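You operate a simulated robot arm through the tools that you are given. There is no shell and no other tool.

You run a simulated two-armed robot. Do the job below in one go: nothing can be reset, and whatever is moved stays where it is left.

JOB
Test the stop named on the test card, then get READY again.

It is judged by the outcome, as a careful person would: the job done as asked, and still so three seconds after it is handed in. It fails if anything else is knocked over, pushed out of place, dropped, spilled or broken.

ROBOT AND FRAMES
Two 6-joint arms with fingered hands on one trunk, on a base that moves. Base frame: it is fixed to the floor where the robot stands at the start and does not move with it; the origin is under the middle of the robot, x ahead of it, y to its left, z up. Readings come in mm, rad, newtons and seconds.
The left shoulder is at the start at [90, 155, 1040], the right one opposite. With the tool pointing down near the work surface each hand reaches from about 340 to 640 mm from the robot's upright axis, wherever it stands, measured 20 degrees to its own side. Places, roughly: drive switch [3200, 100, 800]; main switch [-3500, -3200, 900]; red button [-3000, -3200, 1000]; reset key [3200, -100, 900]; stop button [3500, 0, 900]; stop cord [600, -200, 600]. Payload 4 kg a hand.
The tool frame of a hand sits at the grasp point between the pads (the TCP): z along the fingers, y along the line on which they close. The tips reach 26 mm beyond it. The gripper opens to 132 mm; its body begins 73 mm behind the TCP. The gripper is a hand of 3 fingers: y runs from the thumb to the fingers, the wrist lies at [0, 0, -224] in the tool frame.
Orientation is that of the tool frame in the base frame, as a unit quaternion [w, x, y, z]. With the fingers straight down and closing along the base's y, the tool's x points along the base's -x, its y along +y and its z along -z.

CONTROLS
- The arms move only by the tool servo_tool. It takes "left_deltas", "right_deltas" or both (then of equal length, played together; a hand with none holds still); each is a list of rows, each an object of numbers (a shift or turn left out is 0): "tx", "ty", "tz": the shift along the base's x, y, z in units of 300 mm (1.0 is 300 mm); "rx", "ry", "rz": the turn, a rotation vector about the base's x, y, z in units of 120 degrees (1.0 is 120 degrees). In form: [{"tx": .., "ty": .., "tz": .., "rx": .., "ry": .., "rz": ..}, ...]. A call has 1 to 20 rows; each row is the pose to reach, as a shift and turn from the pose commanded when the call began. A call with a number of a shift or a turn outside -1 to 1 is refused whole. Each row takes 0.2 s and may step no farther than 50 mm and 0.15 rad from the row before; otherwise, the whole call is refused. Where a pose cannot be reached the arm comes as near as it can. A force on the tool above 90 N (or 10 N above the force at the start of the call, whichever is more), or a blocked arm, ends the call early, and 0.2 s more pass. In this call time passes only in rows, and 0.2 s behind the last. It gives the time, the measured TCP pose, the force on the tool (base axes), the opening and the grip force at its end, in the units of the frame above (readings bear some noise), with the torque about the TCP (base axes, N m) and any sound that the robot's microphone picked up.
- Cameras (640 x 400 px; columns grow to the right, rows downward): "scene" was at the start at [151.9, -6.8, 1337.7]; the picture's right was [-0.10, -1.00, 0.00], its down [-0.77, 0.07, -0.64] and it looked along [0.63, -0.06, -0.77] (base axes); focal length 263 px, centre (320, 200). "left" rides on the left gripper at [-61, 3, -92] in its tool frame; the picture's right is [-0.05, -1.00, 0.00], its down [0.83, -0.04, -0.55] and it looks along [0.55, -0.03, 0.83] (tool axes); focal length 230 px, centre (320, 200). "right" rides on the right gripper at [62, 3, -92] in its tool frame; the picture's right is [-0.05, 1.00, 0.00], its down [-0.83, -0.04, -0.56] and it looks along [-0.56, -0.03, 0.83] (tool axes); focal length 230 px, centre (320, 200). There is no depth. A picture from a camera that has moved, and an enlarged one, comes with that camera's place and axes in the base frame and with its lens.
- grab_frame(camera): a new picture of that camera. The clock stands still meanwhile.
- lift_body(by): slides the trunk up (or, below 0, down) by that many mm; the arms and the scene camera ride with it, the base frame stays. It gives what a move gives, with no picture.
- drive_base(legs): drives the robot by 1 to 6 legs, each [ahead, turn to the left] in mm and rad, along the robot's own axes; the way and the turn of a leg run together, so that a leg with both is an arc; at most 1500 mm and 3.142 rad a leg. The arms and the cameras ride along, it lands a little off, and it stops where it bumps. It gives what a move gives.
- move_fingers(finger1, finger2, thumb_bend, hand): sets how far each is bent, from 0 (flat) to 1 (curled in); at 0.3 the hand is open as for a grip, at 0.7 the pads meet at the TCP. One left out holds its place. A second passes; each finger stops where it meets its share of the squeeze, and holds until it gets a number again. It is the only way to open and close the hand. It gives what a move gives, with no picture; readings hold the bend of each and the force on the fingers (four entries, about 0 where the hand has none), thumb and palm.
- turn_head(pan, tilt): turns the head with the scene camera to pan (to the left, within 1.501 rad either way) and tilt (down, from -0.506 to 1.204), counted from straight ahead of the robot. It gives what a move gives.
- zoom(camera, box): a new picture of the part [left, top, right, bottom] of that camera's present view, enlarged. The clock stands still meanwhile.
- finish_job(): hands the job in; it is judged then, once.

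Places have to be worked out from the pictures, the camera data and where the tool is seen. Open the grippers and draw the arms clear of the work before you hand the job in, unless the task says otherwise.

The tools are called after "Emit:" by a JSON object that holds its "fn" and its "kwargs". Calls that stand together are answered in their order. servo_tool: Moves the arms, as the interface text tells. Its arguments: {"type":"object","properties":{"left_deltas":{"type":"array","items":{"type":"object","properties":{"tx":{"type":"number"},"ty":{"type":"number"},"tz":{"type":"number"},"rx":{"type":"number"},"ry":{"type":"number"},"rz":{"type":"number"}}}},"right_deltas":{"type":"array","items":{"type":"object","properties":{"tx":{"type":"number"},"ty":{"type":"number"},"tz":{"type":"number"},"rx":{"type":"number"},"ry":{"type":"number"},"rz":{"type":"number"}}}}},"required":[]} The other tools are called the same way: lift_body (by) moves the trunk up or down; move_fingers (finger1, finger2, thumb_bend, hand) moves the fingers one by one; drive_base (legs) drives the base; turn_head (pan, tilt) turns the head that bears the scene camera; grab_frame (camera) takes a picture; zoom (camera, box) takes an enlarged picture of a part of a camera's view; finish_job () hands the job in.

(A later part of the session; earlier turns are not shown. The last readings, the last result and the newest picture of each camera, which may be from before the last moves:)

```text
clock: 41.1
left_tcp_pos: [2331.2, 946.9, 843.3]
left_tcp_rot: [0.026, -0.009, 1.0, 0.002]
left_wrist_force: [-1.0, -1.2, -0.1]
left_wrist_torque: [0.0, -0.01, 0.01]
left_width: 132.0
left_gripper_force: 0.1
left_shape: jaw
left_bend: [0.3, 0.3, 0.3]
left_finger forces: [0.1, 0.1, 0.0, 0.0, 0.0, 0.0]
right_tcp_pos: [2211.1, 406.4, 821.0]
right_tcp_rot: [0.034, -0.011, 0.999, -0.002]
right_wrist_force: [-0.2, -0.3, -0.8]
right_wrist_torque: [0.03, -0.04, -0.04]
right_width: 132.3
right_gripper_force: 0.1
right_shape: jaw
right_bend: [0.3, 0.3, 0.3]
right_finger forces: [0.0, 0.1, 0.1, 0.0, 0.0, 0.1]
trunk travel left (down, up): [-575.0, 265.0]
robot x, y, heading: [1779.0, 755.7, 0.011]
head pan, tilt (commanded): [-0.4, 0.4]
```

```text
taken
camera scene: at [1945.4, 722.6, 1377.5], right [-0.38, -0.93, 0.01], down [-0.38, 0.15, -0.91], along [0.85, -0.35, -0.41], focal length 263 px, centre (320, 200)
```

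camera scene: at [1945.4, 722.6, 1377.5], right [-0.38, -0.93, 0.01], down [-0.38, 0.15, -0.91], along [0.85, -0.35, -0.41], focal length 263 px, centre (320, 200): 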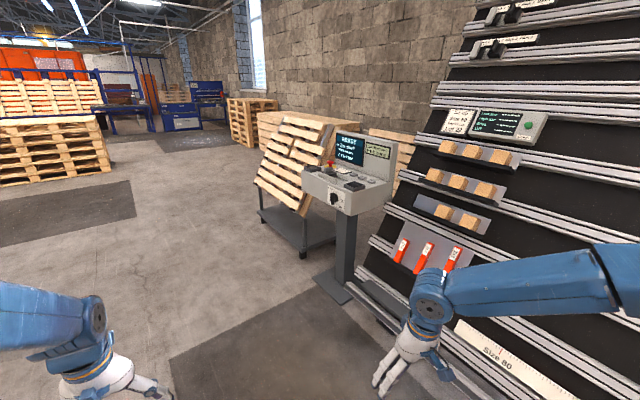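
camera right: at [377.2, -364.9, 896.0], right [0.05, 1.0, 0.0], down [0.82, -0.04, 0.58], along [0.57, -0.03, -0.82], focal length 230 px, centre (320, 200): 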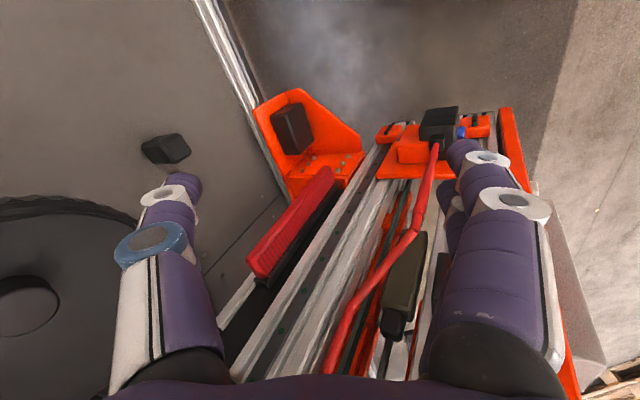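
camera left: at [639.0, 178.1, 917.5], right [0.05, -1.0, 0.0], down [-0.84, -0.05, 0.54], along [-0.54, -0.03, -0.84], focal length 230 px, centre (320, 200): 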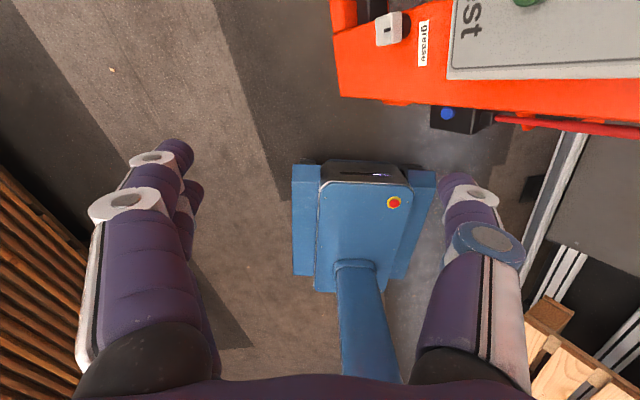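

The console is clear in view now with its screen facing this way. I zoom on the card, keys and the drive switch.

Emit:
{"fn": "zoom", "kwargs": {"camera": "scene", "box": [295, 125, 405, 215]}}

Emit:
{"fn": "zoom", "kwargs": {"camera": "scene", "box": [310, 150, 375, 195]}}

Emit:
{"fn": "zoom", "kwargs": {"camera": "scene", "box": [320, 155, 360, 180]}}

Emit:
{"fn": "zoom", "kwargs": {"camera": "scene", "box": [435, 100, 550, 145]}}

```text
4.44 times, centred on (350, 170) of scene
camera zoom: at [1945.4, 722.6, 1377.5], right [-0.38, -0.93, 0.01], down [-0.38, 0.15, -0.91], along [0.85, -0.35, -0.41], focal length 1167 px, centre (187, 333)
```

zoom: 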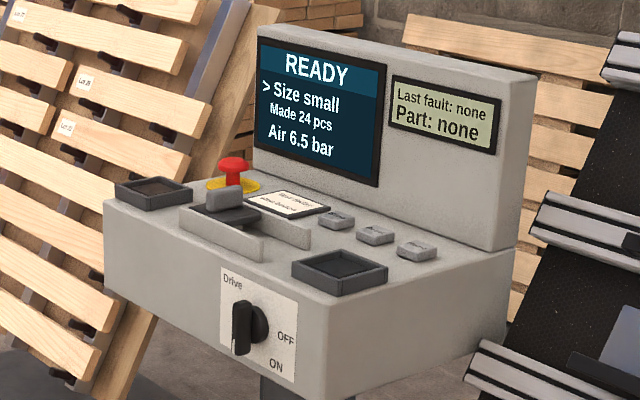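

```text
8.89 times, centred on (342, 172) of scene
camera zoom: at [1945.4, 722.6, 1377.5], right [-0.38, -0.93, 0.01], down [-0.38, 0.15, -0.91], along [0.85, -0.35, -0.41], focal length 2335 px, centre (120, 444)
```

zoom: 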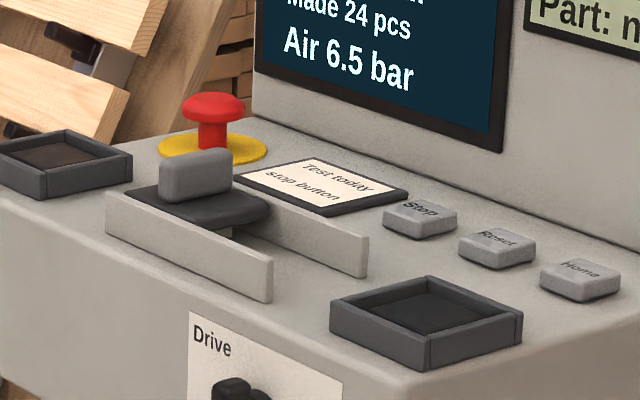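

```text
16.00 times, centred on (340, 168) of scene
camera zoom: at [1945.4, 722.6, 1377.5], right [-0.38, -0.93, 0.01], down [-0.38, 0.15, -0.91], along [0.85, -0.35, -0.41], focal length 4203 px, centre (0, 720)
```

zoom: 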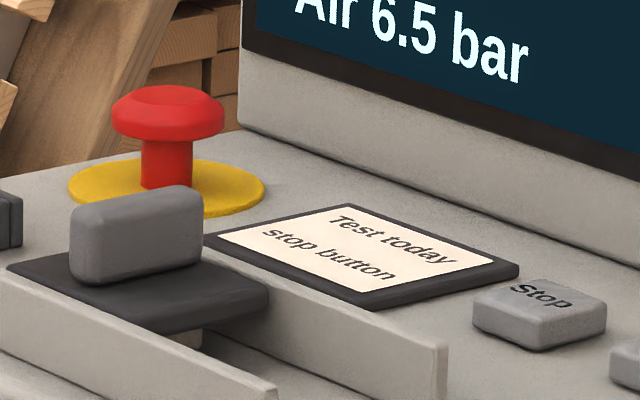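

```text
5.57 times, centred on (492, 122) of scene
camera zoom: at [1945.4, 722.6, 1377.5], right [-0.38, -0.93, 0.01], down [-0.38, 0.15, -0.91], along [0.85, -0.35, -0.41], focal length 1462 px, centre (-640, 631)
```

zoom: 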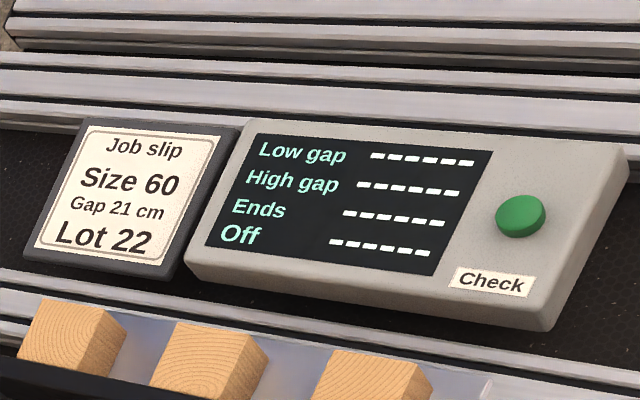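

The card reads "Test today – stop button", so the red mushroom button on the console (about [3502, 9, 893]) is the one; keys Stop, Reset, Home are beside it (Reset about [3203,-66,870]). Before going up to the console, I raise and draw in both hands.

Emit:
{"fn": "servo_tool", "kwargs": {"left_deltas": [{"tx": -0.083, "tz": 0.1}, {"tx": -0.167, "tz": 0.2}, {"tx": -0.25, "tz": 0.3}, {"tx": -0.333, "tz": 0.4}, {"tx": -0.417, "tz": 0.5}, {"tx": -0.5, "tz": 0.6}], "right_deltas": [{"tx": -0.018, "ty": 0.028, "tz": 0.11}, {"tx": -0.036, "ty": 0.056, "tz": 0.22}, {"tx": -0.053, "ty": 0.083, "tz": 0.33}, {"tx": -0.071, "ty": 0.111, "tz": 0.44}, {"tx": -0.09, "ty": 0.14, "tz": 0.55}, {"tx": -0.107, "ty": 0.167, "tz": 0.65}]}}

```text
clock: 42.5
left_tcp_pos: [2240.2, 950.1, 986.6]
left_tcp_rot: [0.01, -0.008, 1.0, 0.001]
left_wrist_force: [-0.3, 0.9, 0.1]
left_wrist_torque: [0.01, -0.02, -0.02]
left_width: 132.0
left_gripper_force: 0.0
left_shape: jaw
left_bend: [0.3, 0.3, 0.3]
left_finger forces: [0.0, 0.0, 0.0, 0.0, 0.1, 0.0]
left hand out of reach, approached as far as the arm can: row 5, 6
right_tcp_pos: [2246.4, 461.7, 971.2]
right_tcp_rot: [0.017, -0.01, 1.0, -0.001]
right_wrist_force: [0.3, -0.2, 0.6]
right_wrist_torque: [-0.01, 0.01, 0.01]
right_width: 132.1
right_gripper_force: 0.0
right_shape: jaw
right_bend: [0.3, 0.3, 0.3]
right_finger forces: [0.1, 0.1, 0.0, 0.0, 0.0, 0.0]
right hand out of reach, approached as far as the arm can: row 2, 3, 4, 5, 6
trunk travel left (down, up): [-575.0, 265.0]
robot x, y, heading: [1784.2, 757.9, 0.009]
head pan, tilt (commanded): [-0.4, 0.4]
```

The hands cannot come closer at that height, so I raise the trunk 150 mm instead to carry them above the console top (≈850) before approaching to a standing point about 370 mm in front of it.

Emit:
{"fn": "lift_body", "kwargs": {"by": 150}}

Emit:
{"fn": "drive_base", "kwargs": {"legs": [[0, 0.056], [1360, 0], [0, -1.4]]}}

Emit:
{"fn": "turn_head", "kwargs": {"pan": 0.0, "tilt": 0.7}}

Emit:
{"fn": "grab_frame", "kwargs": {"camera": "scene"}}

```text
clock: 44.2
left_tcp_pos: [2241.1, 950.5, 1132.8]
left_tcp_rot: [0.007, -0.008, 1.0, 0.001]
left_wrist_force: [1.1, 0.8, 0.5]
left_wrist_torque: [0.0, 0.0, -0.01]
left_width: 132.0
left_gripper_force: 0.0
left_shape: jaw
left_bend: [0.3, 0.3, 0.3]
left_finger forces: [0.1, 0.1, 0.0, 0.1, 0.0, 0.1]
right_tcp_pos: [2246.0, 460.4, 1118.5]
right_tcp_rot: [0.013, -0.01, 1.0, -0.002]
right_wrist_force: [-0.6, 0.2, -0.1]
right_wrist_torque: [-0.03, -0.03, 0.01]
right_width: 132.1
right_gripper_force: 0.2
right_shape: jaw
right_bend: [0.3, 0.3, 0.3]
right_finger forces: [0.0, 0.0, 0.1, 0.0, 0.0, 0.0]
trunk travel left (down, up): [-725.0, 115.0]
robot x, y, heading: [1785.5, 752.4, 0.017]
head pan, tilt (commanded): [-0.4, 0.4]
```

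```text
clock: 55.2
left_tcp_pos: [3409.7, 448.9, 1133.5]
left_tcp_rot: [0.005, 0.622, 0.783, -0.003]
left_wrist_force: [0.2, 0.1, 0.1]
left_wrist_torque: [0.01, 0.0, 0.0]
left_width: 131.8
left_gripper_force: 0.1
left_shape: jaw
left_bend: [0.3, 0.3, 0.3]
left_finger forces: [0.0, 0.0, 0.1, 0.0, 0.0, 0.2]
right_tcp_pos: [2932.5, 340.3, 1118.0]
right_tcp_rot: [0.007, 0.621, 0.784, -0.009]
right_wrist_force: [0.2, -0.2, 0.2]
right_wrist_torque: [-0.01, 0.01, 0.03]
right_width: 131.9
right_gripper_force: 0.2
right_shape: jaw
right_bend: [0.3, 0.3, 0.3]
right_finger forces: [0.0, 0.1, 0.0, 0.0, 0.0, 0.0]
trunk travel left (down, up): [-725.0, 115.0]
robot x, y, heading: [3131.4, 858.8, -1.348]
head pan, tilt (commanded): [-0.4, 0.4]
```

```text
clock: 56.0
left_tcp_pos: [3405.2, 474.0, 1113.5]
left_tcp_rot: [-0.018, 0.621, 0.784, 0.017]
left_wrist_force: [-0.6, 0.2, -0.5]
left_wrist_torque: [0.01, -0.01, 0.0]
left_width: 131.7
left_gripper_force: 0.1
left_shape: jaw
left_bend: [0.3, 0.3, 0.3]
left_finger forces: [0.0, 0.0, 0.1, 0.0, 0.1, 0.0]
right_tcp_pos: [2929.1, 365.4, 1096.9]
right_tcp_rot: [-0.015, 0.62, 0.785, 0.01]
right_wrist_force: [-0.5, 0.2, 0.3]
right_wrist_torque: [-0.01, -0.01, -0.01]
right_width: 131.7
right_gripper_force: 0.1
right_shape: jaw
right_bend: [0.3, 0.3, 0.3]
right_finger forces: [0.0, 0.0, 0.1, 0.0, 0.1, 0.0]
trunk travel left (down, up): [-725.0, 115.0]
robot x, y, heading: [3133.0, 857.8, -1.348]
head pan, tilt (commanded): [0.0, 0.7]
```

```text
taken
camera scene: at [3168.4, 699.1, 1500.7], right [-0.97, -0.22, 0.0], down [-0.15, 0.64, -0.75], along [0.17, -0.73, -0.66], focal length 263 px, centre (320, 200)
```

scene: 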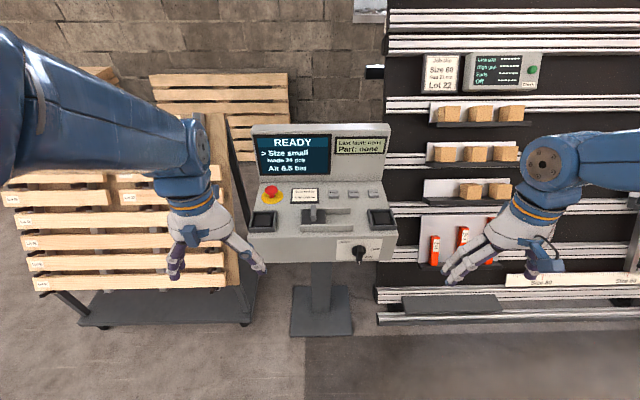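

The console is straight ahead with READY on its screen. I zoom in to measure the stop button, keys and console edges more exactly.

Emit:
{"fn": "zoom", "kwargs": {"camera": "scene", "box": [240, 120, 400, 220]}}

Emit:
{"fn": "zoom", "kwargs": {"camera": "scene", "box": [240, 180, 400, 280]}}

```text
4.00 times, centred on (320, 170) of scene
camera zoom: at [3168.4, 699.1, 1500.7], right [-0.97, -0.22, 0.0], down [-0.15, 0.64, -0.75], along [0.17, -0.73, -0.66], focal length 1051 px, centre (320, 320)
```

zoom: 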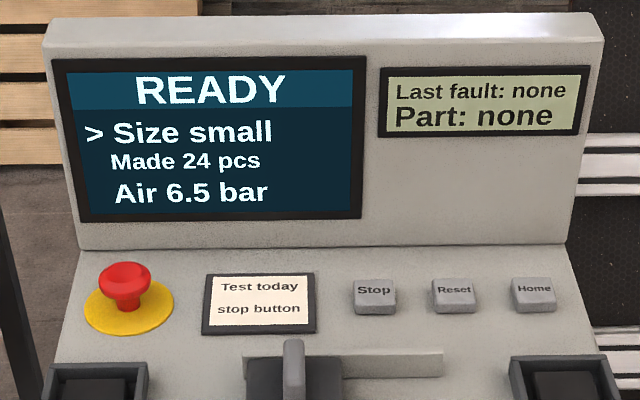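

```text
4.00 times, centred on (320, 230) of scene
camera zoom: at [3168.4, 699.1, 1500.7], right [-0.97, -0.22, 0.0], down [-0.15, 0.64, -0.75], along [0.17, -0.73, -0.66], focal length 1051 px, centre (320, 80)
```

zoom: 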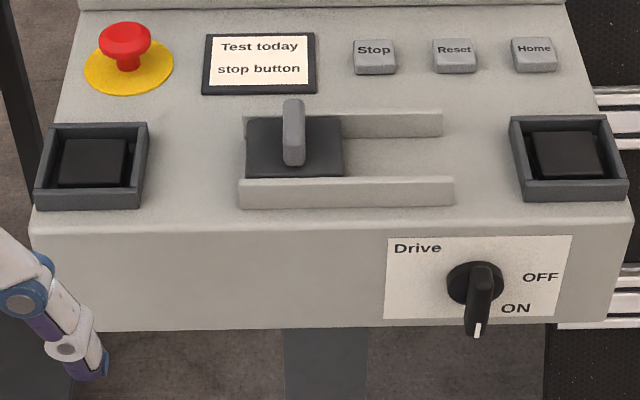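

Measured: console top z≈850, stop button top ≈[3511, 3, 893], keys Stop/Reset/Home ≈[3287,-56], [3214,-73], [3141,-94]; the trays hold two black buttons to avoid. I drive in so the robot stands about 290 mm in front of the console, slightly left of its middle, hands kept high.

Emit:
{"fn": "drive_base", "kwargs": {"legs": [[0, 0.133], [439, 0], [0, -0.103]]}}

Emit:
{"fn": "grab_frame", "kwargs": {"camera": "scene"}}

Emit:
{"fn": "grab_frame", "kwargs": {"camera": "right"}}

Emit:
{"fn": "grab_frame", "kwargs": {"camera": "left"}}

```text
clock: 59.9
left_tcp_pos: [3569.4, 55.2, 1124.0]
left_tcp_rot: [-0.01, 0.613, 0.79, 0.008]
left_wrist_force: [0.6, -0.4, -0.5]
left_wrist_torque: [-0.01, 0.0, -0.02]
left_width: 131.6
left_gripper_force: 0.0
left_shape: jaw
left_bend: [0.3, 0.3, 0.3]
left_finger forces: [0.1, 0.0, 0.1, 0.0, 0.0, 0.0]
right_tcp_pos: [3095.0, -61.4, 1109.0]
right_tcp_rot: [-0.007, 0.61, 0.792, 0.001]
right_wrist_force: [-1.1, -0.3, 0.4]
right_wrist_torque: [-0.03, 0.0, -0.02]
right_width: 132.1
right_gripper_force: 0.1
right_shape: jaw
right_bend: [0.3, 0.3, 0.3]
right_finger forces: [0.1, 0.0, 0.0, 0.1, 0.1, 0.0]
trunk travel left (down, up): [-725.0, 115.0]
robot x, y, heading: [3290.2, 444.8, -1.328]
head pan, tilt (commanded): [0.0, 0.7]
```

```text
taken
camera scene: at [3325.9, 287.6, 1500.7], right [-0.97, -0.24, 0.0], down [-0.16, 0.64, -0.75], along [0.18, -0.73, -0.66], focal length 263 px, centre (320, 200)
```

scene: 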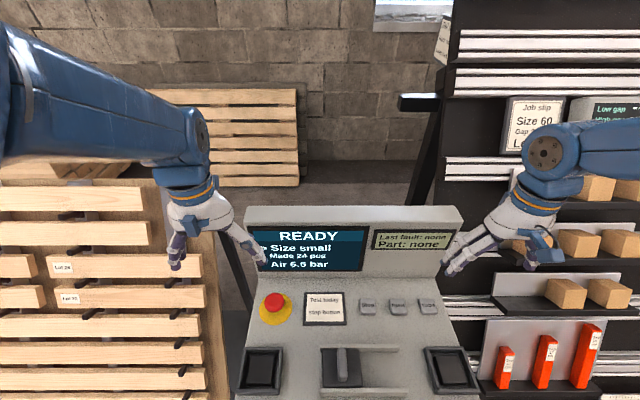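

```text
taken
camera right: at [3084.8, -3.9, 1200.8], right [0.98, 0.2, -0.01], down [0.17, -0.82, 0.55], along [0.1, -0.54, -0.84], focal length 230 px, centre (320, 200)
```

right: 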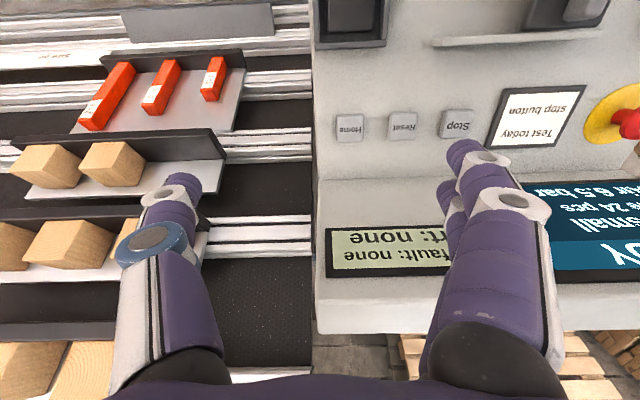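

```text
taken
camera left: at [3589.3, -7.1, 1216.0], right [-0.95, -0.3, 0.0], down [-0.25, 0.78, 0.58], along [-0.17, 0.55, -0.82], focal length 230 px, centre (320, 200)
```

left: 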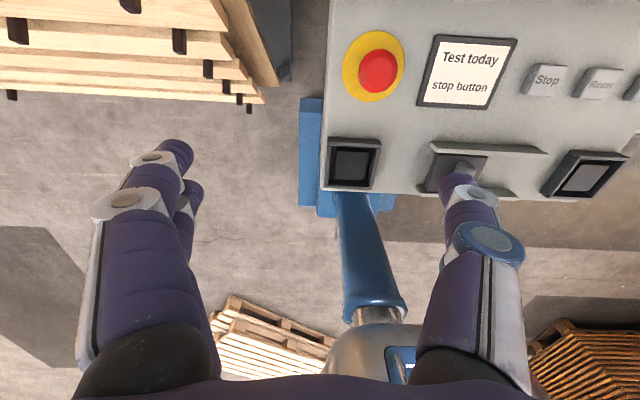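

I'm in front of the console; both hands hover high and clear. I zoom in to fix the positions of the stop button and keys from here.

Emit:
{"fn": "zoom", "kwargs": {"camera": "scene", "box": [240, 260, 400, 360]}}

Emit:
{"fn": "zoom", "kwargs": {"camera": "scene", "box": [300, 200, 480, 320]}}

Emit:
{"fn": "zoom", "kwargs": {"camera": "left", "box": [320, 0, 640, 200]}}

```text
4.00 times, centred on (320, 310) of scene
camera zoom: at [3325.9, 287.6, 1500.7], right [-0.97, -0.24, 0.0], down [-0.16, 0.64, -0.75], along [0.18, -0.73, -0.66], focal length 1051 px, centre (320, -240)
```

zoom: 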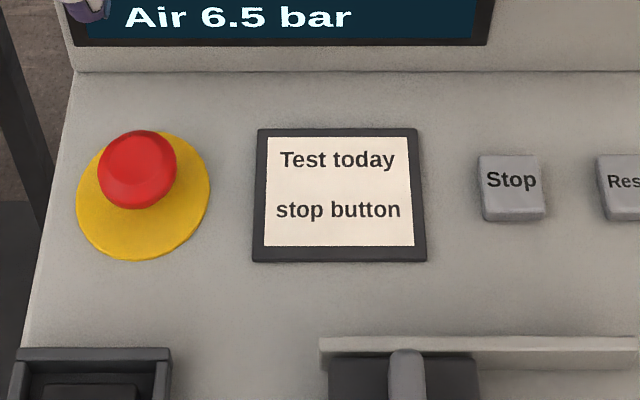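

```text
3.33 times, centred on (390, 260) of scene
camera zoom: at [3325.9, 287.6, 1500.7], right [-0.97, -0.24, 0.0], down [-0.16, 0.64, -0.75], along [0.18, -0.73, -0.66], focal length 876 px, centre (87, 0)
```

zoom: 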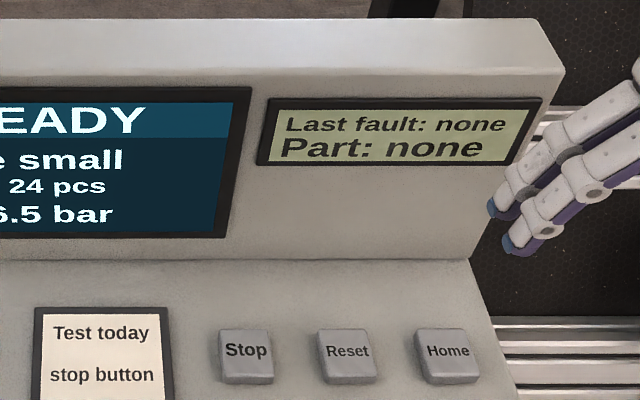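

```text
2.00 times, centred on (480, 100) of left
camera zoom: at [3589.3, -7.1, 1216.0], right [-0.95, -0.3, 0.0], down [-0.25, 0.78, 0.58], along [-0.17, 0.55, -0.82], focal length 460 px, centre (0, 400)
```

zoom: 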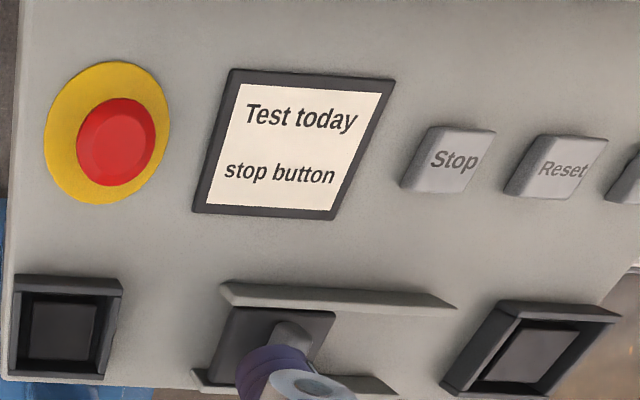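

Two views agree: stop head centre ≈[3511.5, 1.5], top ≈888–890; Reset key ≈[3212, -72, 866]. I close the left hand into a beak and bring it, tilted 20° away from the screen, to a hover above the red button.

Emit:
{"fn": "move_fingers", "kwargs": {"hand": "left", "finger1": 0.7, "finger2": 0.7, "thumb_bend": 0.7}}

Emit:
{"fn": "servo_tool", "kwargs": {"left_deltas": [{"tx": -0.04, "ty": -0.03, "tz": -0.093, "rx": -0.032, "ry": -0.008}, {"tx": -0.08, "ty": -0.06, "tz": -0.187, "rx": -0.065, "ry": -0.016}, {"tx": -0.12, "ty": -0.09, "tz": -0.28, "rx": -0.097, "ry": -0.024}, {"tx": -0.16, "ty": -0.12, "tz": -0.373, "rx": -0.129, "ry": -0.032}, {"tx": -0.2, "ty": -0.15, "tz": -0.467, "rx": -0.162, "ry": -0.04}]}}

Emit:
{"fn": "grab_frame", "kwargs": {"camera": "scene"}}

Emit:
{"fn": "grab_frame", "kwargs": {"camera": "left"}}

```text
clock: 61.1
left_tcp_pos: [3558.4, 105.4, 1087.5]
left_tcp_rot: [-0.057, 0.61, 0.789, 0.046]
left_wrist_force: [-0.2, -0.2, -0.5]
left_wrist_torque: [0.0, -0.03, -0.03]
left_width: 5.7
left_gripper_force: 0.1
left_shape: fingers
left_bend: [0.7, 0.7, 0.7]
left_finger forces: [0.1, 0.0, 0.0, 0.1, 0.1, 0.0]
right_tcp_pos: [3085.4, -9.1, 1070.7]
right_tcp_rot: [-0.057, 0.607, 0.792, 0.04]
right_wrist_force: [-0.5, -0.3, -0.1]
right_wrist_torque: [0.02, -0.05, 0.01]
right_width: 131.9
right_gripper_force: 0.0
right_shape: jaw
right_bend: [0.3, 0.3, 0.3]
right_finger forces: [0.0, 0.1, 0.1, 0.1, 0.0, 0.0]
trunk travel left (down, up): [-725.0, 115.0]
robot x, y, heading: [3285.9, 448.3, -1.329]
head pan, tilt (commanded): [0.0, 0.7]
stopped (left hand): the arm was blocked; the commanded pose is now the measured one
```

```text
clock: 62.3
left_tcp_pos: [3559.6, 36.3, 985.8]
left_tcp_rot: [0.097, 0.59, 0.793, -0.119]
left_wrist_force: [-0.5, 0.7, 1.2]
left_wrist_torque: [0.06, 0.03, -0.02]
left_width: 6.0
left_gripper_force: 0.0
left_shape: fingers
left_bend: [0.7, 0.7, 0.7]
left_finger forces: [0.0, 0.0, 0.0, 0.0, 0.0, 0.1]
left hand out of reach, approached as far as the arm can: row 1, 2, 3, 4, 5
right_tcp_pos: [3085.6, -12.1, 1071.0]
right_tcp_rot: [-0.055, 0.607, 0.791, 0.04]
right_wrist_force: [0.0, 0.2, -0.2]
right_wrist_torque: [0.01, 0.03, 0.0]
right_width: 131.9
right_gripper_force: 0.0
right_shape: jaw
right_bend: [0.3, 0.3, 0.3]
right_finger forces: [0.2, 0.1, 0.1, 0.0, 0.0, 0.1]
trunk travel left (down, up): [-725.0, 115.0]
robot x, y, heading: [3287.3, 444.4, -1.329]
head pan, tilt (commanded): [0.0, 0.7]
```

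```text
taken
camera scene: at [3325.6, 286.5, 1500.6], right [-0.97, -0.24, 0.0], down [-0.16, 0.64, -0.75], along [0.18, -0.73, -0.66], focal length 263 px, centre (320, 200)
```

scene: 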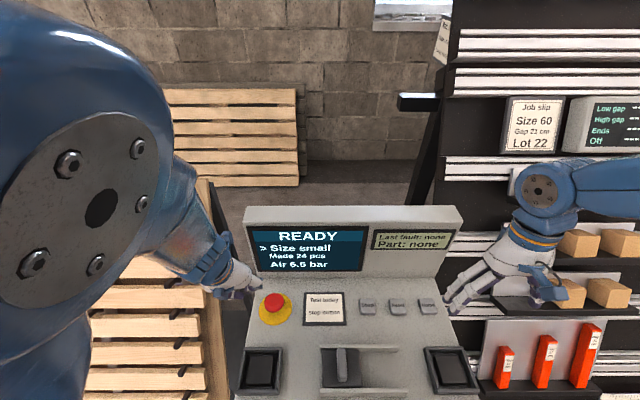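

```text
taken
camera left: at [3580.8, 7.0, 1093.1], right [-0.94, -0.32, 0.09], down [-0.29, 0.91, 0.29], along [-0.17, 0.25, -0.95], focal length 230 px, centre (320, 200)
```

left: 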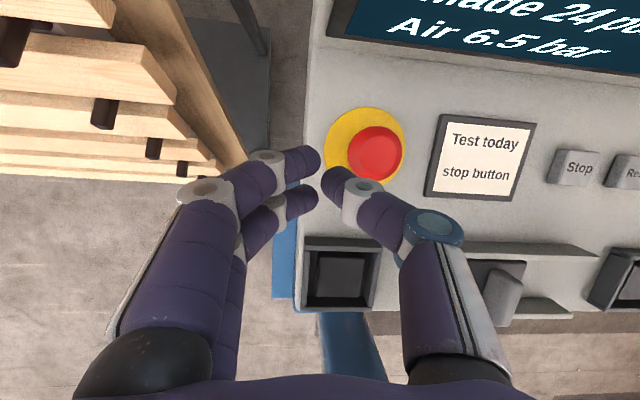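

The left arm was folded too tightly (both arms had been drifting toward unreachable commands), so it stopped short at [3560, 36, 986]. I move it forward to the intended hover over the button, where it is less folded, and check what it does.

Emit:
{"fn": "servo_tool", "kwargs": {"left_deltas": [{"tx": 0.012, "ty": -0.056, "tz": 0.04, "rx": -0.02, "ry": -0.005}, {"tx": 0.024, "ty": -0.112, "tz": 0.08, "rx": -0.04, "ry": -0.01}, {"tx": 0.037, "ty": -0.168, "tz": 0.122, "rx": -0.065, "ry": -0.016}]}}

Emit:
{"fn": "grab_frame", "kwargs": {"camera": "left"}}

Emit:
{"fn": "grab_frame", "kwargs": {"camera": "scene"}}

```text
clock: 63.1
left_tcp_pos: [3572.9, -8.1, 1011.9]
left_tcp_rot: [0.155, 0.591, 0.779, -0.138]
left_wrist_force: [-0.3, -0.1, 0.2]
left_wrist_torque: [0.04, -0.03, 0.03]
left_width: 5.8
left_gripper_force: 0.2
left_shape: fingers
left_bend: [0.7, 0.7, 0.7]
left_finger forces: [0.0, 0.0, 0.1, 0.0, 0.1, 0.0]
right_tcp_pos: [3085.1, -12.5, 1071.8]
right_tcp_rot: [-0.055, 0.608, 0.791, 0.038]
right_wrist_force: [-0.2, 0.3, 0.3]
right_wrist_torque: [0.0, -0.02, 0.0]
right_width: 132.0
right_gripper_force: 0.0
right_shape: jaw
right_bend: [0.3, 0.3, 0.3]
right_finger forces: [0.0, 0.0, 0.1, 0.1, 0.0, 0.0]
trunk travel left (down, up): [-725.0, 115.0]
robot x, y, heading: [3284.3, 444.5, -1.324]
head pan, tilt (commanded): [0.0, 0.7]
```

```text
taken
camera left: at [3584.3, -25.5, 1122.3], right [-0.95, -0.31, 0.05], down [-0.29, 0.94, 0.17], along [-0.1, 0.15, -0.98], focal length 230 px, centre (320, 200)
```

left: 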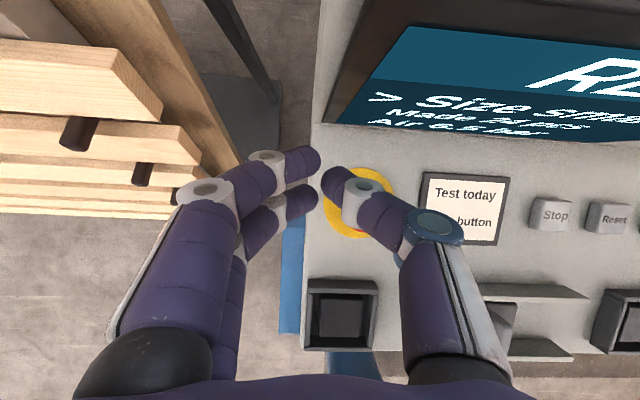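

```text
taken
camera scene: at [3325.1, 287.7, 1500.7], right [-0.97, -0.24, 0.0], down [-0.16, 0.64, -0.75], along [0.18, -0.73, -0.66], focal length 263 px, centre (320, 200)
```

scene: 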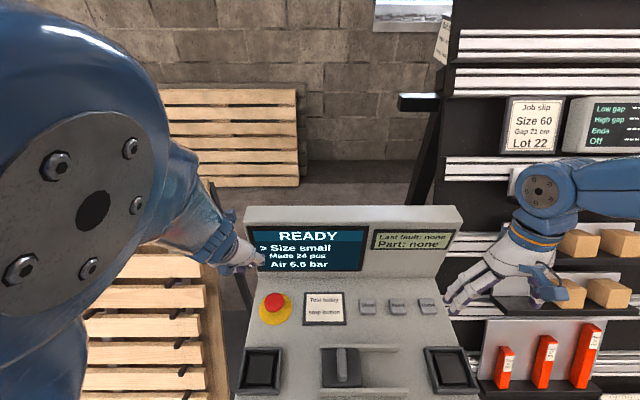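

The hand now moves relative to where it actually got to, and it is at [3571, -12, 1015] with 24° tilt. I reduce the tilt to 10° and shift it to hover about 50 mm above the red head.

Emit:
{"fn": "servo_tool", "kwargs": {"left_deltas": [{"tx": -0.067, "ty": 0.022, "tz": -0.063, "rx": 0.038, "ry": 0.0094}, {"tx": -0.134, "ty": 0.044, "tz": -0.125, "rx": 0.076, "ry": 0.0188}, {"tx": -0.201, "ty": 0.0667, "tz": -0.188, "rx": 0.1132, "ry": 0.0281}]}}

Emit:
{"fn": "grab_frame", "kwargs": {"camera": "left"}}

Emit:
{"fn": "grab_frame", "kwargs": {"camera": "scene"}}

```text
clock: 63.9
left_tcp_pos: [3549.4, -5.3, 967.6]
left_tcp_rot: [0.053, 0.585, 0.804, -0.094]
left_wrist_force: [-0.7, 0.1, -0.1]
left_wrist_torque: [0.04, -0.01, 0.01]
left_width: 5.8
left_gripper_force: 0.1
left_shape: fingers
left_bend: [0.7, 0.7, 0.7]
left_finger forces: [0.0, 0.0, 0.1, 0.0, 0.0, 0.0]
left hand out of reach, approached as far as the arm can: row 1, 2, 3
right_tcp_pos: [3086.3, -11.7, 1071.3]
right_tcp_rot: [-0.055, 0.609, 0.79, 0.04]
right_wrist_force: [0.5, -0.3, -0.5]
right_wrist_torque: [-0.02, 0.03, -0.01]
right_width: 132.2
right_gripper_force: 0.2
right_shape: jaw
right_bend: [0.3, 0.3, 0.3]
right_finger forces: [0.1, 0.0, 0.0, 0.0, 0.0, 0.0]
trunk travel left (down, up): [-725.0, 115.0]
robot x, y, heading: [3285.8, 445.9, -1.325]
head pan, tilt (commanded): [0.0, 0.7]
```

```text
taken
camera left: at [3574.5, -44.0, 1070.7], right [-0.93, -0.35, 0.1], down [-0.29, 0.88, 0.39], along [-0.22, 0.33, -0.92], focal length 230 px, centre (320, 200)
```

left: 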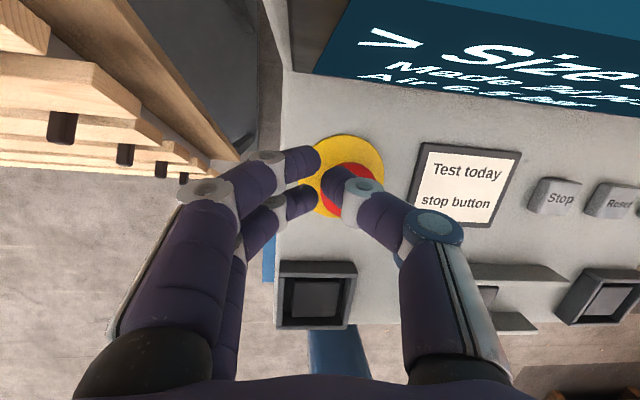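

```text
taken
camera scene: at [3325.5, 286.6, 1500.6], right [-0.97, -0.24, 0.0], down [-0.16, 0.64, -0.75], along [0.18, -0.73, -0.66], focal length 263 px, centre (320, 200)
```

scene: 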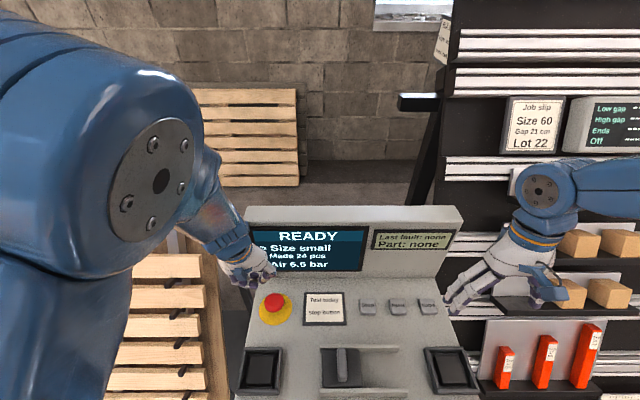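

The left arm can't get far enough inward at this bearing. Turning the robot about 0.1 rad to the right puts the stop button and the Reset key symmetrically about 17° to either side, which suits both arms.

Emit:
{"fn": "drive_base", "kwargs": {"legs": [[0, -0.1]]}}

Emit:
{"fn": "grab_frame", "kwargs": {"camera": "left"}}

Emit:
{"fn": "grab_frame", "kwargs": {"camera": "scene"}}

```text
clock: 64.8
left_tcp_pos: [3502.1, -20.6, 966.6]
left_tcp_rot: [0.048, 0.624, 0.774, -0.094]
left_wrist_force: [-12.7, 18.7, 15.0]
left_wrist_torque: [-3.1, -1.96, -0.25]
left_width: 5.6
left_gripper_force: 0.0
left_shape: fingers
left_bend: [0.7, 0.7, 0.7]
left_finger forces: [0.0, 0.0, 0.0, 0.0, 0.0, 0.1]
right_tcp_pos: [3043.3, 3.7, 1084.6]
right_tcp_rot: [-0.04, 0.647, 0.761, 0.028]
right_wrist_force: [0.0, -0.2, 0.2]
right_wrist_torque: [0.0, -0.03, -0.02]
right_width: 132.2
right_gripper_force: 0.2
right_shape: jaw
right_bend: [0.3, 0.3, 0.3]
right_finger forces: [0.0, 0.1, 0.0, 0.0, 0.0, 0.1]
trunk travel left (down, up): [-725.0, 115.0]
robot x, y, heading: [3292.3, 444.2, -1.425]
head pan, tilt (commanded): [0.0, 0.7]
```

```text
taken
camera left: at [3522.9, -61.7, 1070.0], right [-0.96, -0.25, 0.1], down [-0.2, 0.9, 0.39], along [-0.18, 0.36, -0.92], focal length 230 px, centre (320, 200)
```

left: 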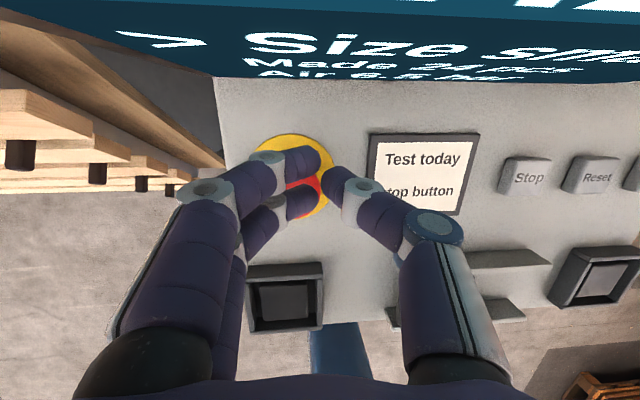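

```text
taken
camera scene: at [3306.3, 294.0, 1501.8], right [-0.99, -0.15, 0.0], down [-0.09, 0.65, -0.76], along [0.11, -0.75, -0.65], focal length 263 px, centre (320, 200)
```

scene: 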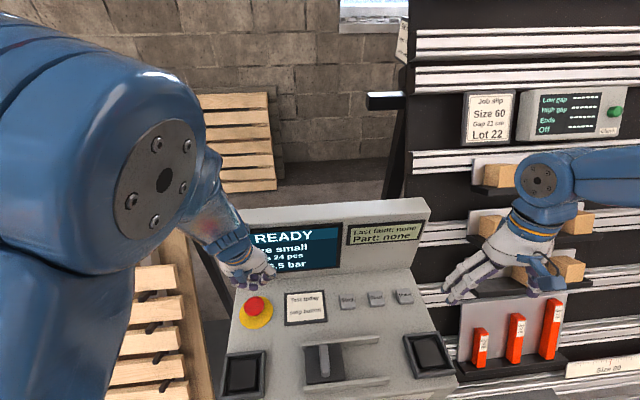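

The readings show about 27 N on the left wrist: the back of the hand is touching the screen. I draw it back toward the robot 25 mm right away.

Emit:
{"fn": "servo_tool", "kwargs": {"left_deltas": [{"tx": -0.005, "ty": 0.045, "tz": 0.0}, {"tx": -0.01, "ty": 0.085, "tz": 0.0}]}}

Emit:
{"fn": "grab_frame", "kwargs": {"camera": "left"}}

Emit:
{"fn": "grab_frame", "kwargs": {"camera": "scene"}}

```text
clock: 65.4
left_tcp_pos: [3496.3, 11.2, 978.3]
left_tcp_rot: [0.032, 0.61, 0.783, -0.119]
left_wrist_force: [0.0, 0.1, 0.5]
left_wrist_torque: [0.01, -0.02, 0.02]
left_width: 5.8
left_gripper_force: 0.0
left_shape: fingers
left_bend: [0.7, 0.7, 0.7]
left_finger forces: [0.0, 0.0, 0.0, 0.0, 0.1, 0.0]
right_tcp_pos: [3040.4, 27.2, 1064.8]
right_tcp_rot: [-0.065, 0.644, 0.761, 0.051]
right_wrist_force: [-0.1, -0.2, 0.1]
right_wrist_torque: [0.01, 0.0, -0.01]
right_width: 132.2
right_gripper_force: 0.0
right_shape: jaw
right_bend: [0.3, 0.3, 0.3]
right_finger forces: [0.0, 0.0, 0.0, 0.1, 0.0, 0.0]
trunk travel left (down, up): [-725.0, 115.0]
robot x, y, heading: [3288.7, 445.7, -1.431]
head pan, tilt (commanded): [0.0, 0.7]
```

```text
taken
camera left: at [3525.4, -26.2, 1079.9], right [-0.95, -0.28, 0.16], down [-0.2, 0.9, 0.38], along [-0.25, 0.33, -0.91], focal length 230 px, centre (320, 200)
```

left: 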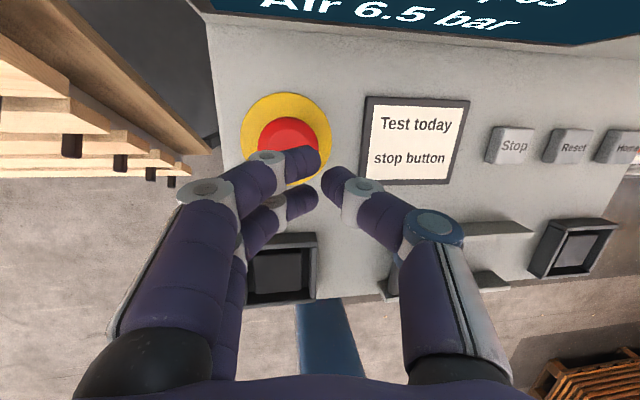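

```text
taken
camera scene: at [3307.6, 286.9, 1500.9], right [-0.99, -0.14, 0.0], down [-0.09, 0.65, -0.75], along [0.11, -0.75, -0.66], focal length 263 px, centre (320, 200)
```

scene: 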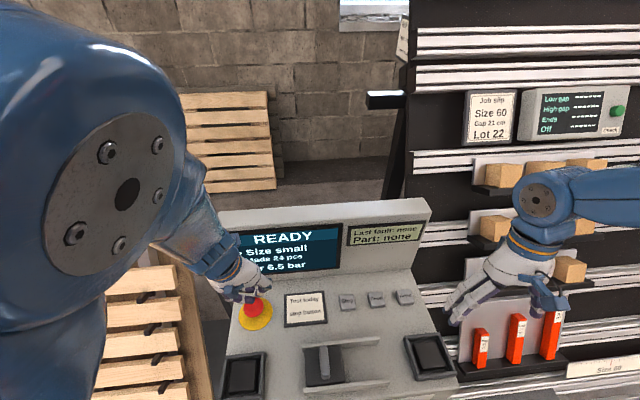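

No contact now and the screen still says READY. I back the base 80 mm so the arms are less folded and the hand can lean away from the screen.

Emit:
{"fn": "drive_base", "kwargs": {"legs": [[-80, 0]]}}

Emit:
{"fn": "servo_tool", "kwargs": {"right_deltas": [{"tx": 0.0, "ty": 0.0, "tz": 0.0}], "left_deltas": [{"tx": 0.0, "ty": 0.0, "tz": 0.0}]}}

Emit:
{"fn": "grab_frame", "kwargs": {"camera": "scene"}}

```text
clock: 66.5
left_tcp_pos: [3484.7, 94.1, 984.8]
left_tcp_rot: [0.056, 0.617, 0.777, -0.116]
left_wrist_force: [-0.1, -0.3, 0.6]
left_wrist_torque: [0.02, -0.01, 0.02]
left_width: 5.6
left_gripper_force: 0.1
left_shape: fingers
left_bend: [0.7, 0.7, 0.7]
left_finger forces: [0.1, 0.0, 0.0, 0.1, 0.1, 0.0]
right_tcp_pos: [3029.0, 101.7, 1091.3]
right_tcp_rot: [-0.033, 0.646, 0.763, 0.023]
right_wrist_force: [-1.0, -0.2, -0.7]
right_wrist_torque: [0.02, -0.02, 0.0]
right_width: 132.0
right_gripper_force: 0.2
right_shape: jaw
right_bend: [0.3, 0.3, 0.3]
right_finger forces: [0.0, 0.0, 0.2, 0.0, 0.1, 0.0]
trunk travel left (down, up): [-725.0, 115.0]
robot x, y, heading: [3273.0, 524.9, -1.426]
head pan, tilt (commanded): [0.0, 0.7]
```

```text
clock: 67.1
left_tcp_pos: [3488.5, 85.2, 983.2]
left_tcp_rot: [0.044, 0.61, 0.782, -0.12]
left_wrist_force: [-0.6, 1.0, 0.0]
left_wrist_torque: [-0.07, -0.05, 0.01]
left_width: 5.7
left_gripper_force: 0.1
left_shape: fingers
left_bend: [0.7, 0.7, 0.7]
left_finger forces: [0.1, 0.1, 0.0, 0.0, 0.1, 0.0]
right_tcp_pos: [3030.5, 98.1, 1073.2]
right_tcp_rot: [-0.052, 0.644, 0.762, 0.039]
right_wrist_force: [0.0, 0.3, 0.1]
right_wrist_torque: [-0.1, -0.05, -0.03]
right_width: 132.1
right_gripper_force: 0.0
right_shape: jaw
right_bend: [0.3, 0.3, 0.3]
right_finger forces: [0.1, 0.0, 0.0, 0.1, 0.0, 0.1]
trunk travel left (down, up): [-725.0, 115.0]
robot x, y, heading: [3273.4, 525.6, -1.423]
head pan, tilt (commanded): [0.0, 0.7]
stopped in row 1 (left hand): the arm was blocked; the commanded pose is now the measured one
```

```text
taken
camera scene: at [3294.5, 372.4, 1501.8], right [-0.99, -0.15, 0.0], down [-0.09, 0.65, -0.76], along [0.11, -0.75, -0.65], focal length 263 px, centre (320, 200)
```

scene: 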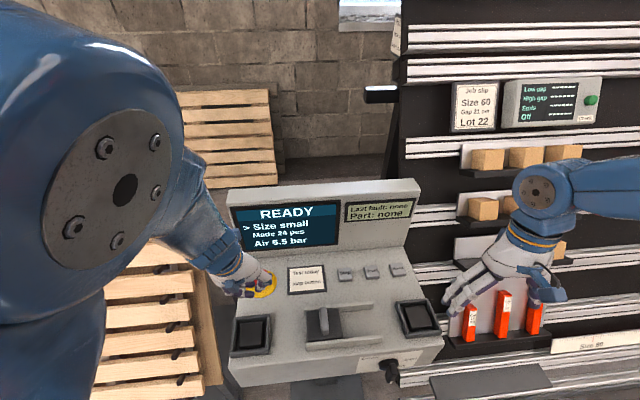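

Backed up to [3273, 525]; the stop button is now 553 mm ahead and 159 mm to the left, well within the left arm's comfortable range. I move the left hand forward to the hover point with a clean 15° forward lean.

Emit:
{"fn": "servo_tool", "kwargs": {"left_deltas": [{"tx": 0.0244, "ty": -0.0856, "tz": 0.0, "rx": -0.002, "ry": -0.018, "rz": 0.0046}, {"tx": 0.0489, "ty": -0.1711, "tz": 0.0, "rx": -0.005, "ry": -0.036, "rz": 0.009}, {"tx": 0.0733, "ty": -0.2567, "tz": -0.03, "rx": -0.007, "ry": -0.0533, "rz": 0.0138}]}}

Emit:
{"fn": "grab_frame", "kwargs": {"camera": "left"}}

Emit:
{"fn": "grab_frame", "kwargs": {"camera": "scene"}}

```text
clock: 67.9
left_tcp_pos: [3512.1, -2.0, 969.3]
left_tcp_rot: [0.097, 0.607, 0.784, -0.084]
left_wrist_force: [-0.1, 0.5, 0.6]
left_wrist_torque: [-0.01, 0.02, 0.02]
left_width: 5.5
left_gripper_force: 0.0
left_shape: fingers
left_bend: [0.7, 0.7, 0.7]
left_finger forces: [0.0, 0.0, 0.0, 0.0, 0.1, 0.0]
right_tcp_pos: [3032.2, 90.2, 1069.4]
right_tcp_rot: [-0.057, 0.643, 0.762, 0.043]
right_wrist_force: [1.4, 1.2, -0.6]
right_wrist_torque: [-0.01, -0.03, 0.0]
right_width: 131.9
right_gripper_force: 0.0
right_shape: jaw
right_bend: [0.3, 0.3, 0.3]
right_finger forces: [0.1, 0.0, 0.1, 0.1, 0.1, 0.0]
trunk travel left (down, up): [-725.0, 115.0]
robot x, y, heading: [3274.8, 523.2, -1.426]
head pan, tilt (commanded): [0.0, 0.7]
```

```text
taken
camera left: at [3526.3, -36.5, 1075.1], right [-0.95, -0.3, 0.03], down [-0.27, 0.9, 0.33], along [-0.12, 0.31, -0.94], focal length 230 px, centre (320, 200)
```

left: 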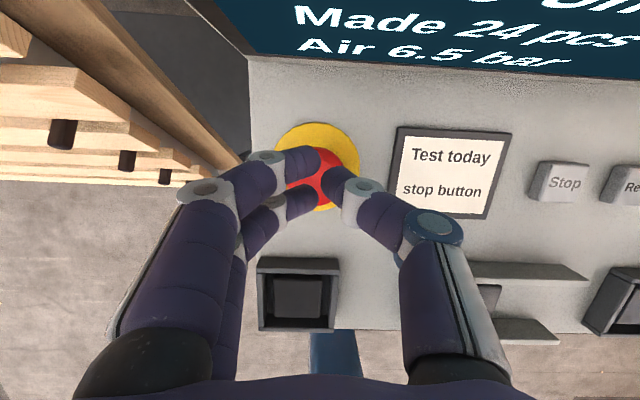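

```text
taken
camera scene: at [3298.1, 359.6, 1500.2], right [-0.99, -0.15, 0.0], down [-0.1, 0.65, -0.75], along [0.11, -0.74, -0.66], focal length 263 px, centre (320, 200)
```

scene: 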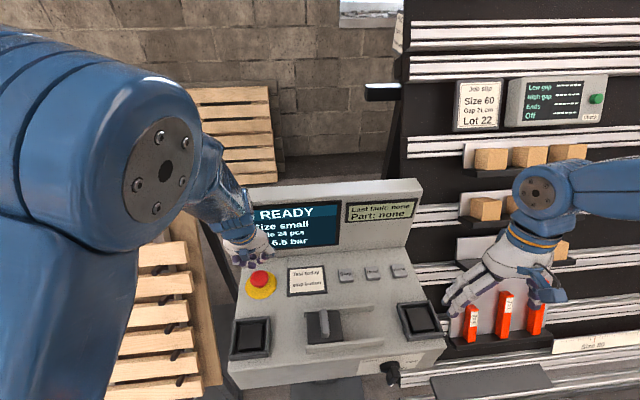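

The left hand hovers at [3512, -2, 969] with a 14° lean, free of contact, and its tips need about +10 mm in y to be over the head's centre. I shift that and come down to about 10 mm above the head.

Emit:
{"fn": "servo_tool", "kwargs": {"left_deltas": [{"tx": -0.003, "ty": 0.016, "tz": -0.05}, {"tx": -0.006, "ty": 0.033, "tz": -0.1}, {"tx": -0.006, "ty": 0.033, "tz": -0.14}]}}

Emit:
{"fn": "grab_frame", "kwargs": {"camera": "left"}}

Emit:
{"fn": "zoom", "kwargs": {"camera": "scene", "box": [200, 180, 360, 320]}}

```text
clock: 68.7
left_tcp_pos: [3511.1, 12.0, 929.8]
left_tcp_rot: [0.098, 0.609, 0.783, -0.085]
left_wrist_force: [1.0, 2.9, 4.4]
left_wrist_torque: [0.04, -0.04, 0.02]
left_width: 5.4
left_gripper_force: 2.4
left_shape: fingers
left_bend: [0.7, 0.71, 0.7]
left_finger forces: [0.0, 4.4, 0.0, 0.0, 0.1, 0.0]
right_tcp_pos: [3032.0, 95.0, 1070.9]
right_tcp_rot: [-0.057, 0.644, 0.762, 0.043]
right_wrist_force: [0.5, 0.1, -0.9]
right_wrist_torque: [-0.03, -0.03, 0.03]
right_width: 132.0
right_gripper_force: 0.0
right_shape: jaw
right_bend: [0.3, 0.3, 0.3]
right_finger forces: [0.1, 0.1, 0.0, 0.0, 0.2, 0.0]
trunk travel left (down, up): [-725.0, 115.0]
robot x, y, heading: [3269.4, 524.4, -1.425]
head pan, tilt (commanded): [0.0, 0.7]
```

```text
taken
camera left: at [3525.2, -22.0, 1036.4], right [-0.95, -0.3, 0.03], down [-0.27, 0.91, 0.32], along [-0.12, 0.3, -0.95], focal length 230 px, centre (320, 200)
```

left: 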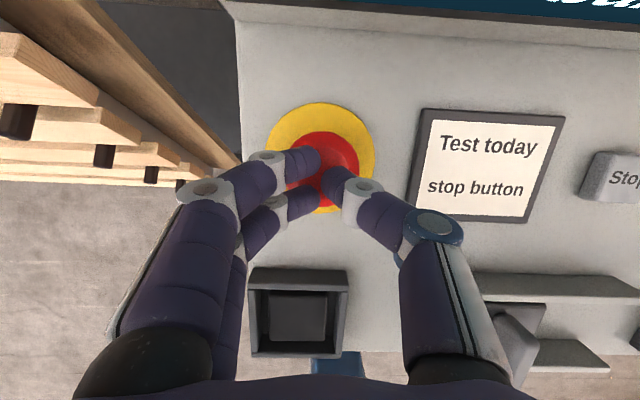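

```text
2.86 times, centred on (280, 250) of scene
camera zoom: at [3297.7, 365.8, 1501.2], right [-0.99, -0.15, 0.0], down [-0.1, 0.65, -0.75], along [0.11, -0.75, -0.66], focal length 750 px, centre (434, 57)
```

zoom: 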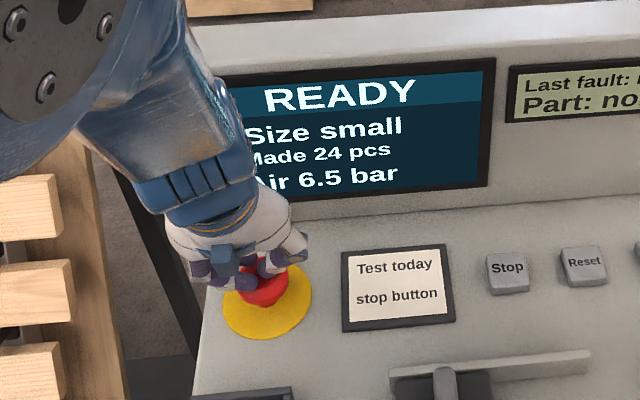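

The beak already touches the head lightly (4 N, TCP z 930). I press straight down in small steps of about 4 mm and watch the force.

Emit:
{"fn": "servo_tool", "kwargs": {"left_deltas": [{"tz": -0.013}, {"tz": -0.026}, {"tz": -0.04}, {"tz": -0.053}]}}

Emit:
{"fn": "zoom", "kwargs": {"camera": "scene", "box": [200, 180, 440, 330]}}

```text
clock: 69.7
left_tcp_pos: [3511.0, 10.7, 919.0]
left_tcp_rot: [0.101, 0.607, 0.783, -0.088]
left_wrist_force: [2.6, -2.4, 43.4]
left_wrist_torque: [0.21, 0.15, -0.04]
left_width: 5.0
left_gripper_force: 21.7
left_shape: fingers
left_bend: [0.7, 0.74, 0.71]
left_finger forces: [0.1, 23.8, 0.0, 0.1, 20.9, 0.0]
right_tcp_pos: [3032.1, 99.3, 1071.2]
right_tcp_rot: [-0.056, 0.644, 0.762, 0.041]
right_wrist_force: [-0.7, -0.3, -0.7]
right_wrist_torque: [-0.02, 0.03, 0.0]
right_width: 132.1
right_gripper_force: 0.2
right_shape: jaw
right_bend: [0.3, 0.3, 0.3]
right_finger forces: [0.0, 0.0, 0.1, 0.1, 0.0, 0.0]
trunk travel left (down, up): [-725.0, 115.0]
robot x, y, heading: [3274.2, 522.6, -1.428]
head pan, tilt (commanded): [0.0, 0.7]
heard: click
```

```text
2.67 times, centred on (320, 255) of scene
camera zoom: at [3296.2, 368.6, 1502.0], right [-0.99, -0.15, 0.0], down [-0.1, 0.65, -0.76], along [0.11, -0.75, -0.66], focal length 700 px, centre (320, 53)
```

zoom: 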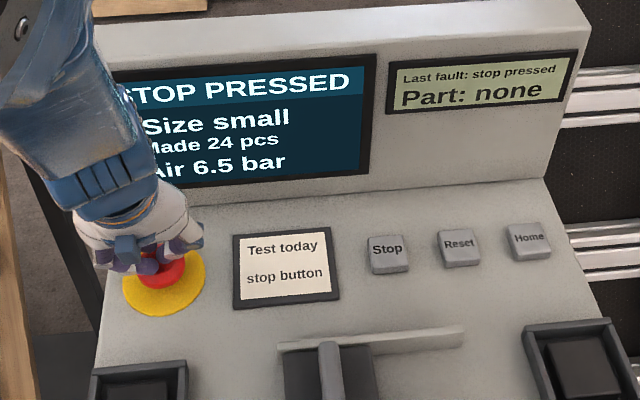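

A click, and the screen reads "STOP PRESSED" with "Last fault: stop pressed". I lift the hand straight off and look whether the button stays latched.

Emit:
{"fn": "servo_tool", "kwargs": {"left_deltas": [{"tz": 0.05}, {"tz": 0.15}, {"tz": 0.25}]}}

Emit:
{"fn": "grab_frame", "kwargs": {"camera": "left"}}

Emit:
{"fn": "zoom", "kwargs": {"camera": "scene", "box": [200, 180, 440, 330]}}

```text
clock: 70.5
left_tcp_pos: [3510.7, 15.5, 987.6]
left_tcp_rot: [0.098, 0.607, 0.784, -0.084]
left_wrist_force: [0.4, -0.4, -0.1]
left_wrist_torque: [-0.03, -0.03, 0.01]
left_width: 5.3
left_gripper_force: 0.0
left_shape: fingers
left_bend: [0.7, 0.7, 0.7]
left_finger forces: [0.0, 0.1, 0.0, 0.1, 0.0, 0.0]
right_tcp_pos: [3031.5, 95.1, 1069.7]
right_tcp_rot: [-0.057, 0.643, 0.762, 0.042]
right_wrist_force: [-0.2, -0.3, 0.0]
right_wrist_torque: [-0.03, -0.02, 0.0]
right_width: 132.1
right_gripper_force: 0.1
right_shape: jaw
right_bend: [0.3, 0.3, 0.3]
right_finger forces: [0.0, 0.0, 0.1, 0.0, 0.1, 0.0]
trunk travel left (down, up): [-725.0, 115.0]
robot x, y, heading: [3273.4, 526.3, -1.425]
head pan, tilt (commanded): [0.0, 0.7]
```

```text
taken
camera left: at [3524.9, -19.9, 1092.7], right [-0.95, -0.3, 0.03], down [-0.27, 0.91, 0.33], along [-0.12, 0.3, -0.95], focal length 230 px, centre (320, 200)
```

left: 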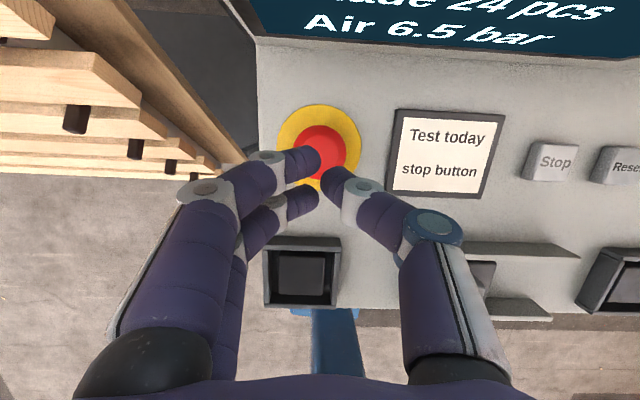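

```text
2.67 times, centred on (320, 255) of scene
camera zoom: at [3297.5, 364.1, 1500.7], right [-0.99, -0.15, 0.0], down [-0.1, 0.65, -0.75], along [0.11, -0.75, -0.66], focal length 700 px, centre (320, 53)
```

zoom: 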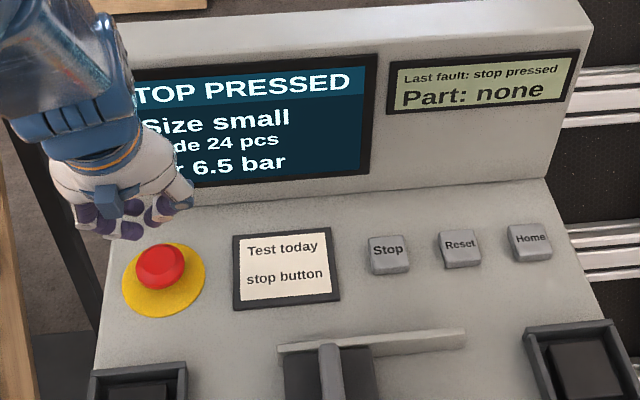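

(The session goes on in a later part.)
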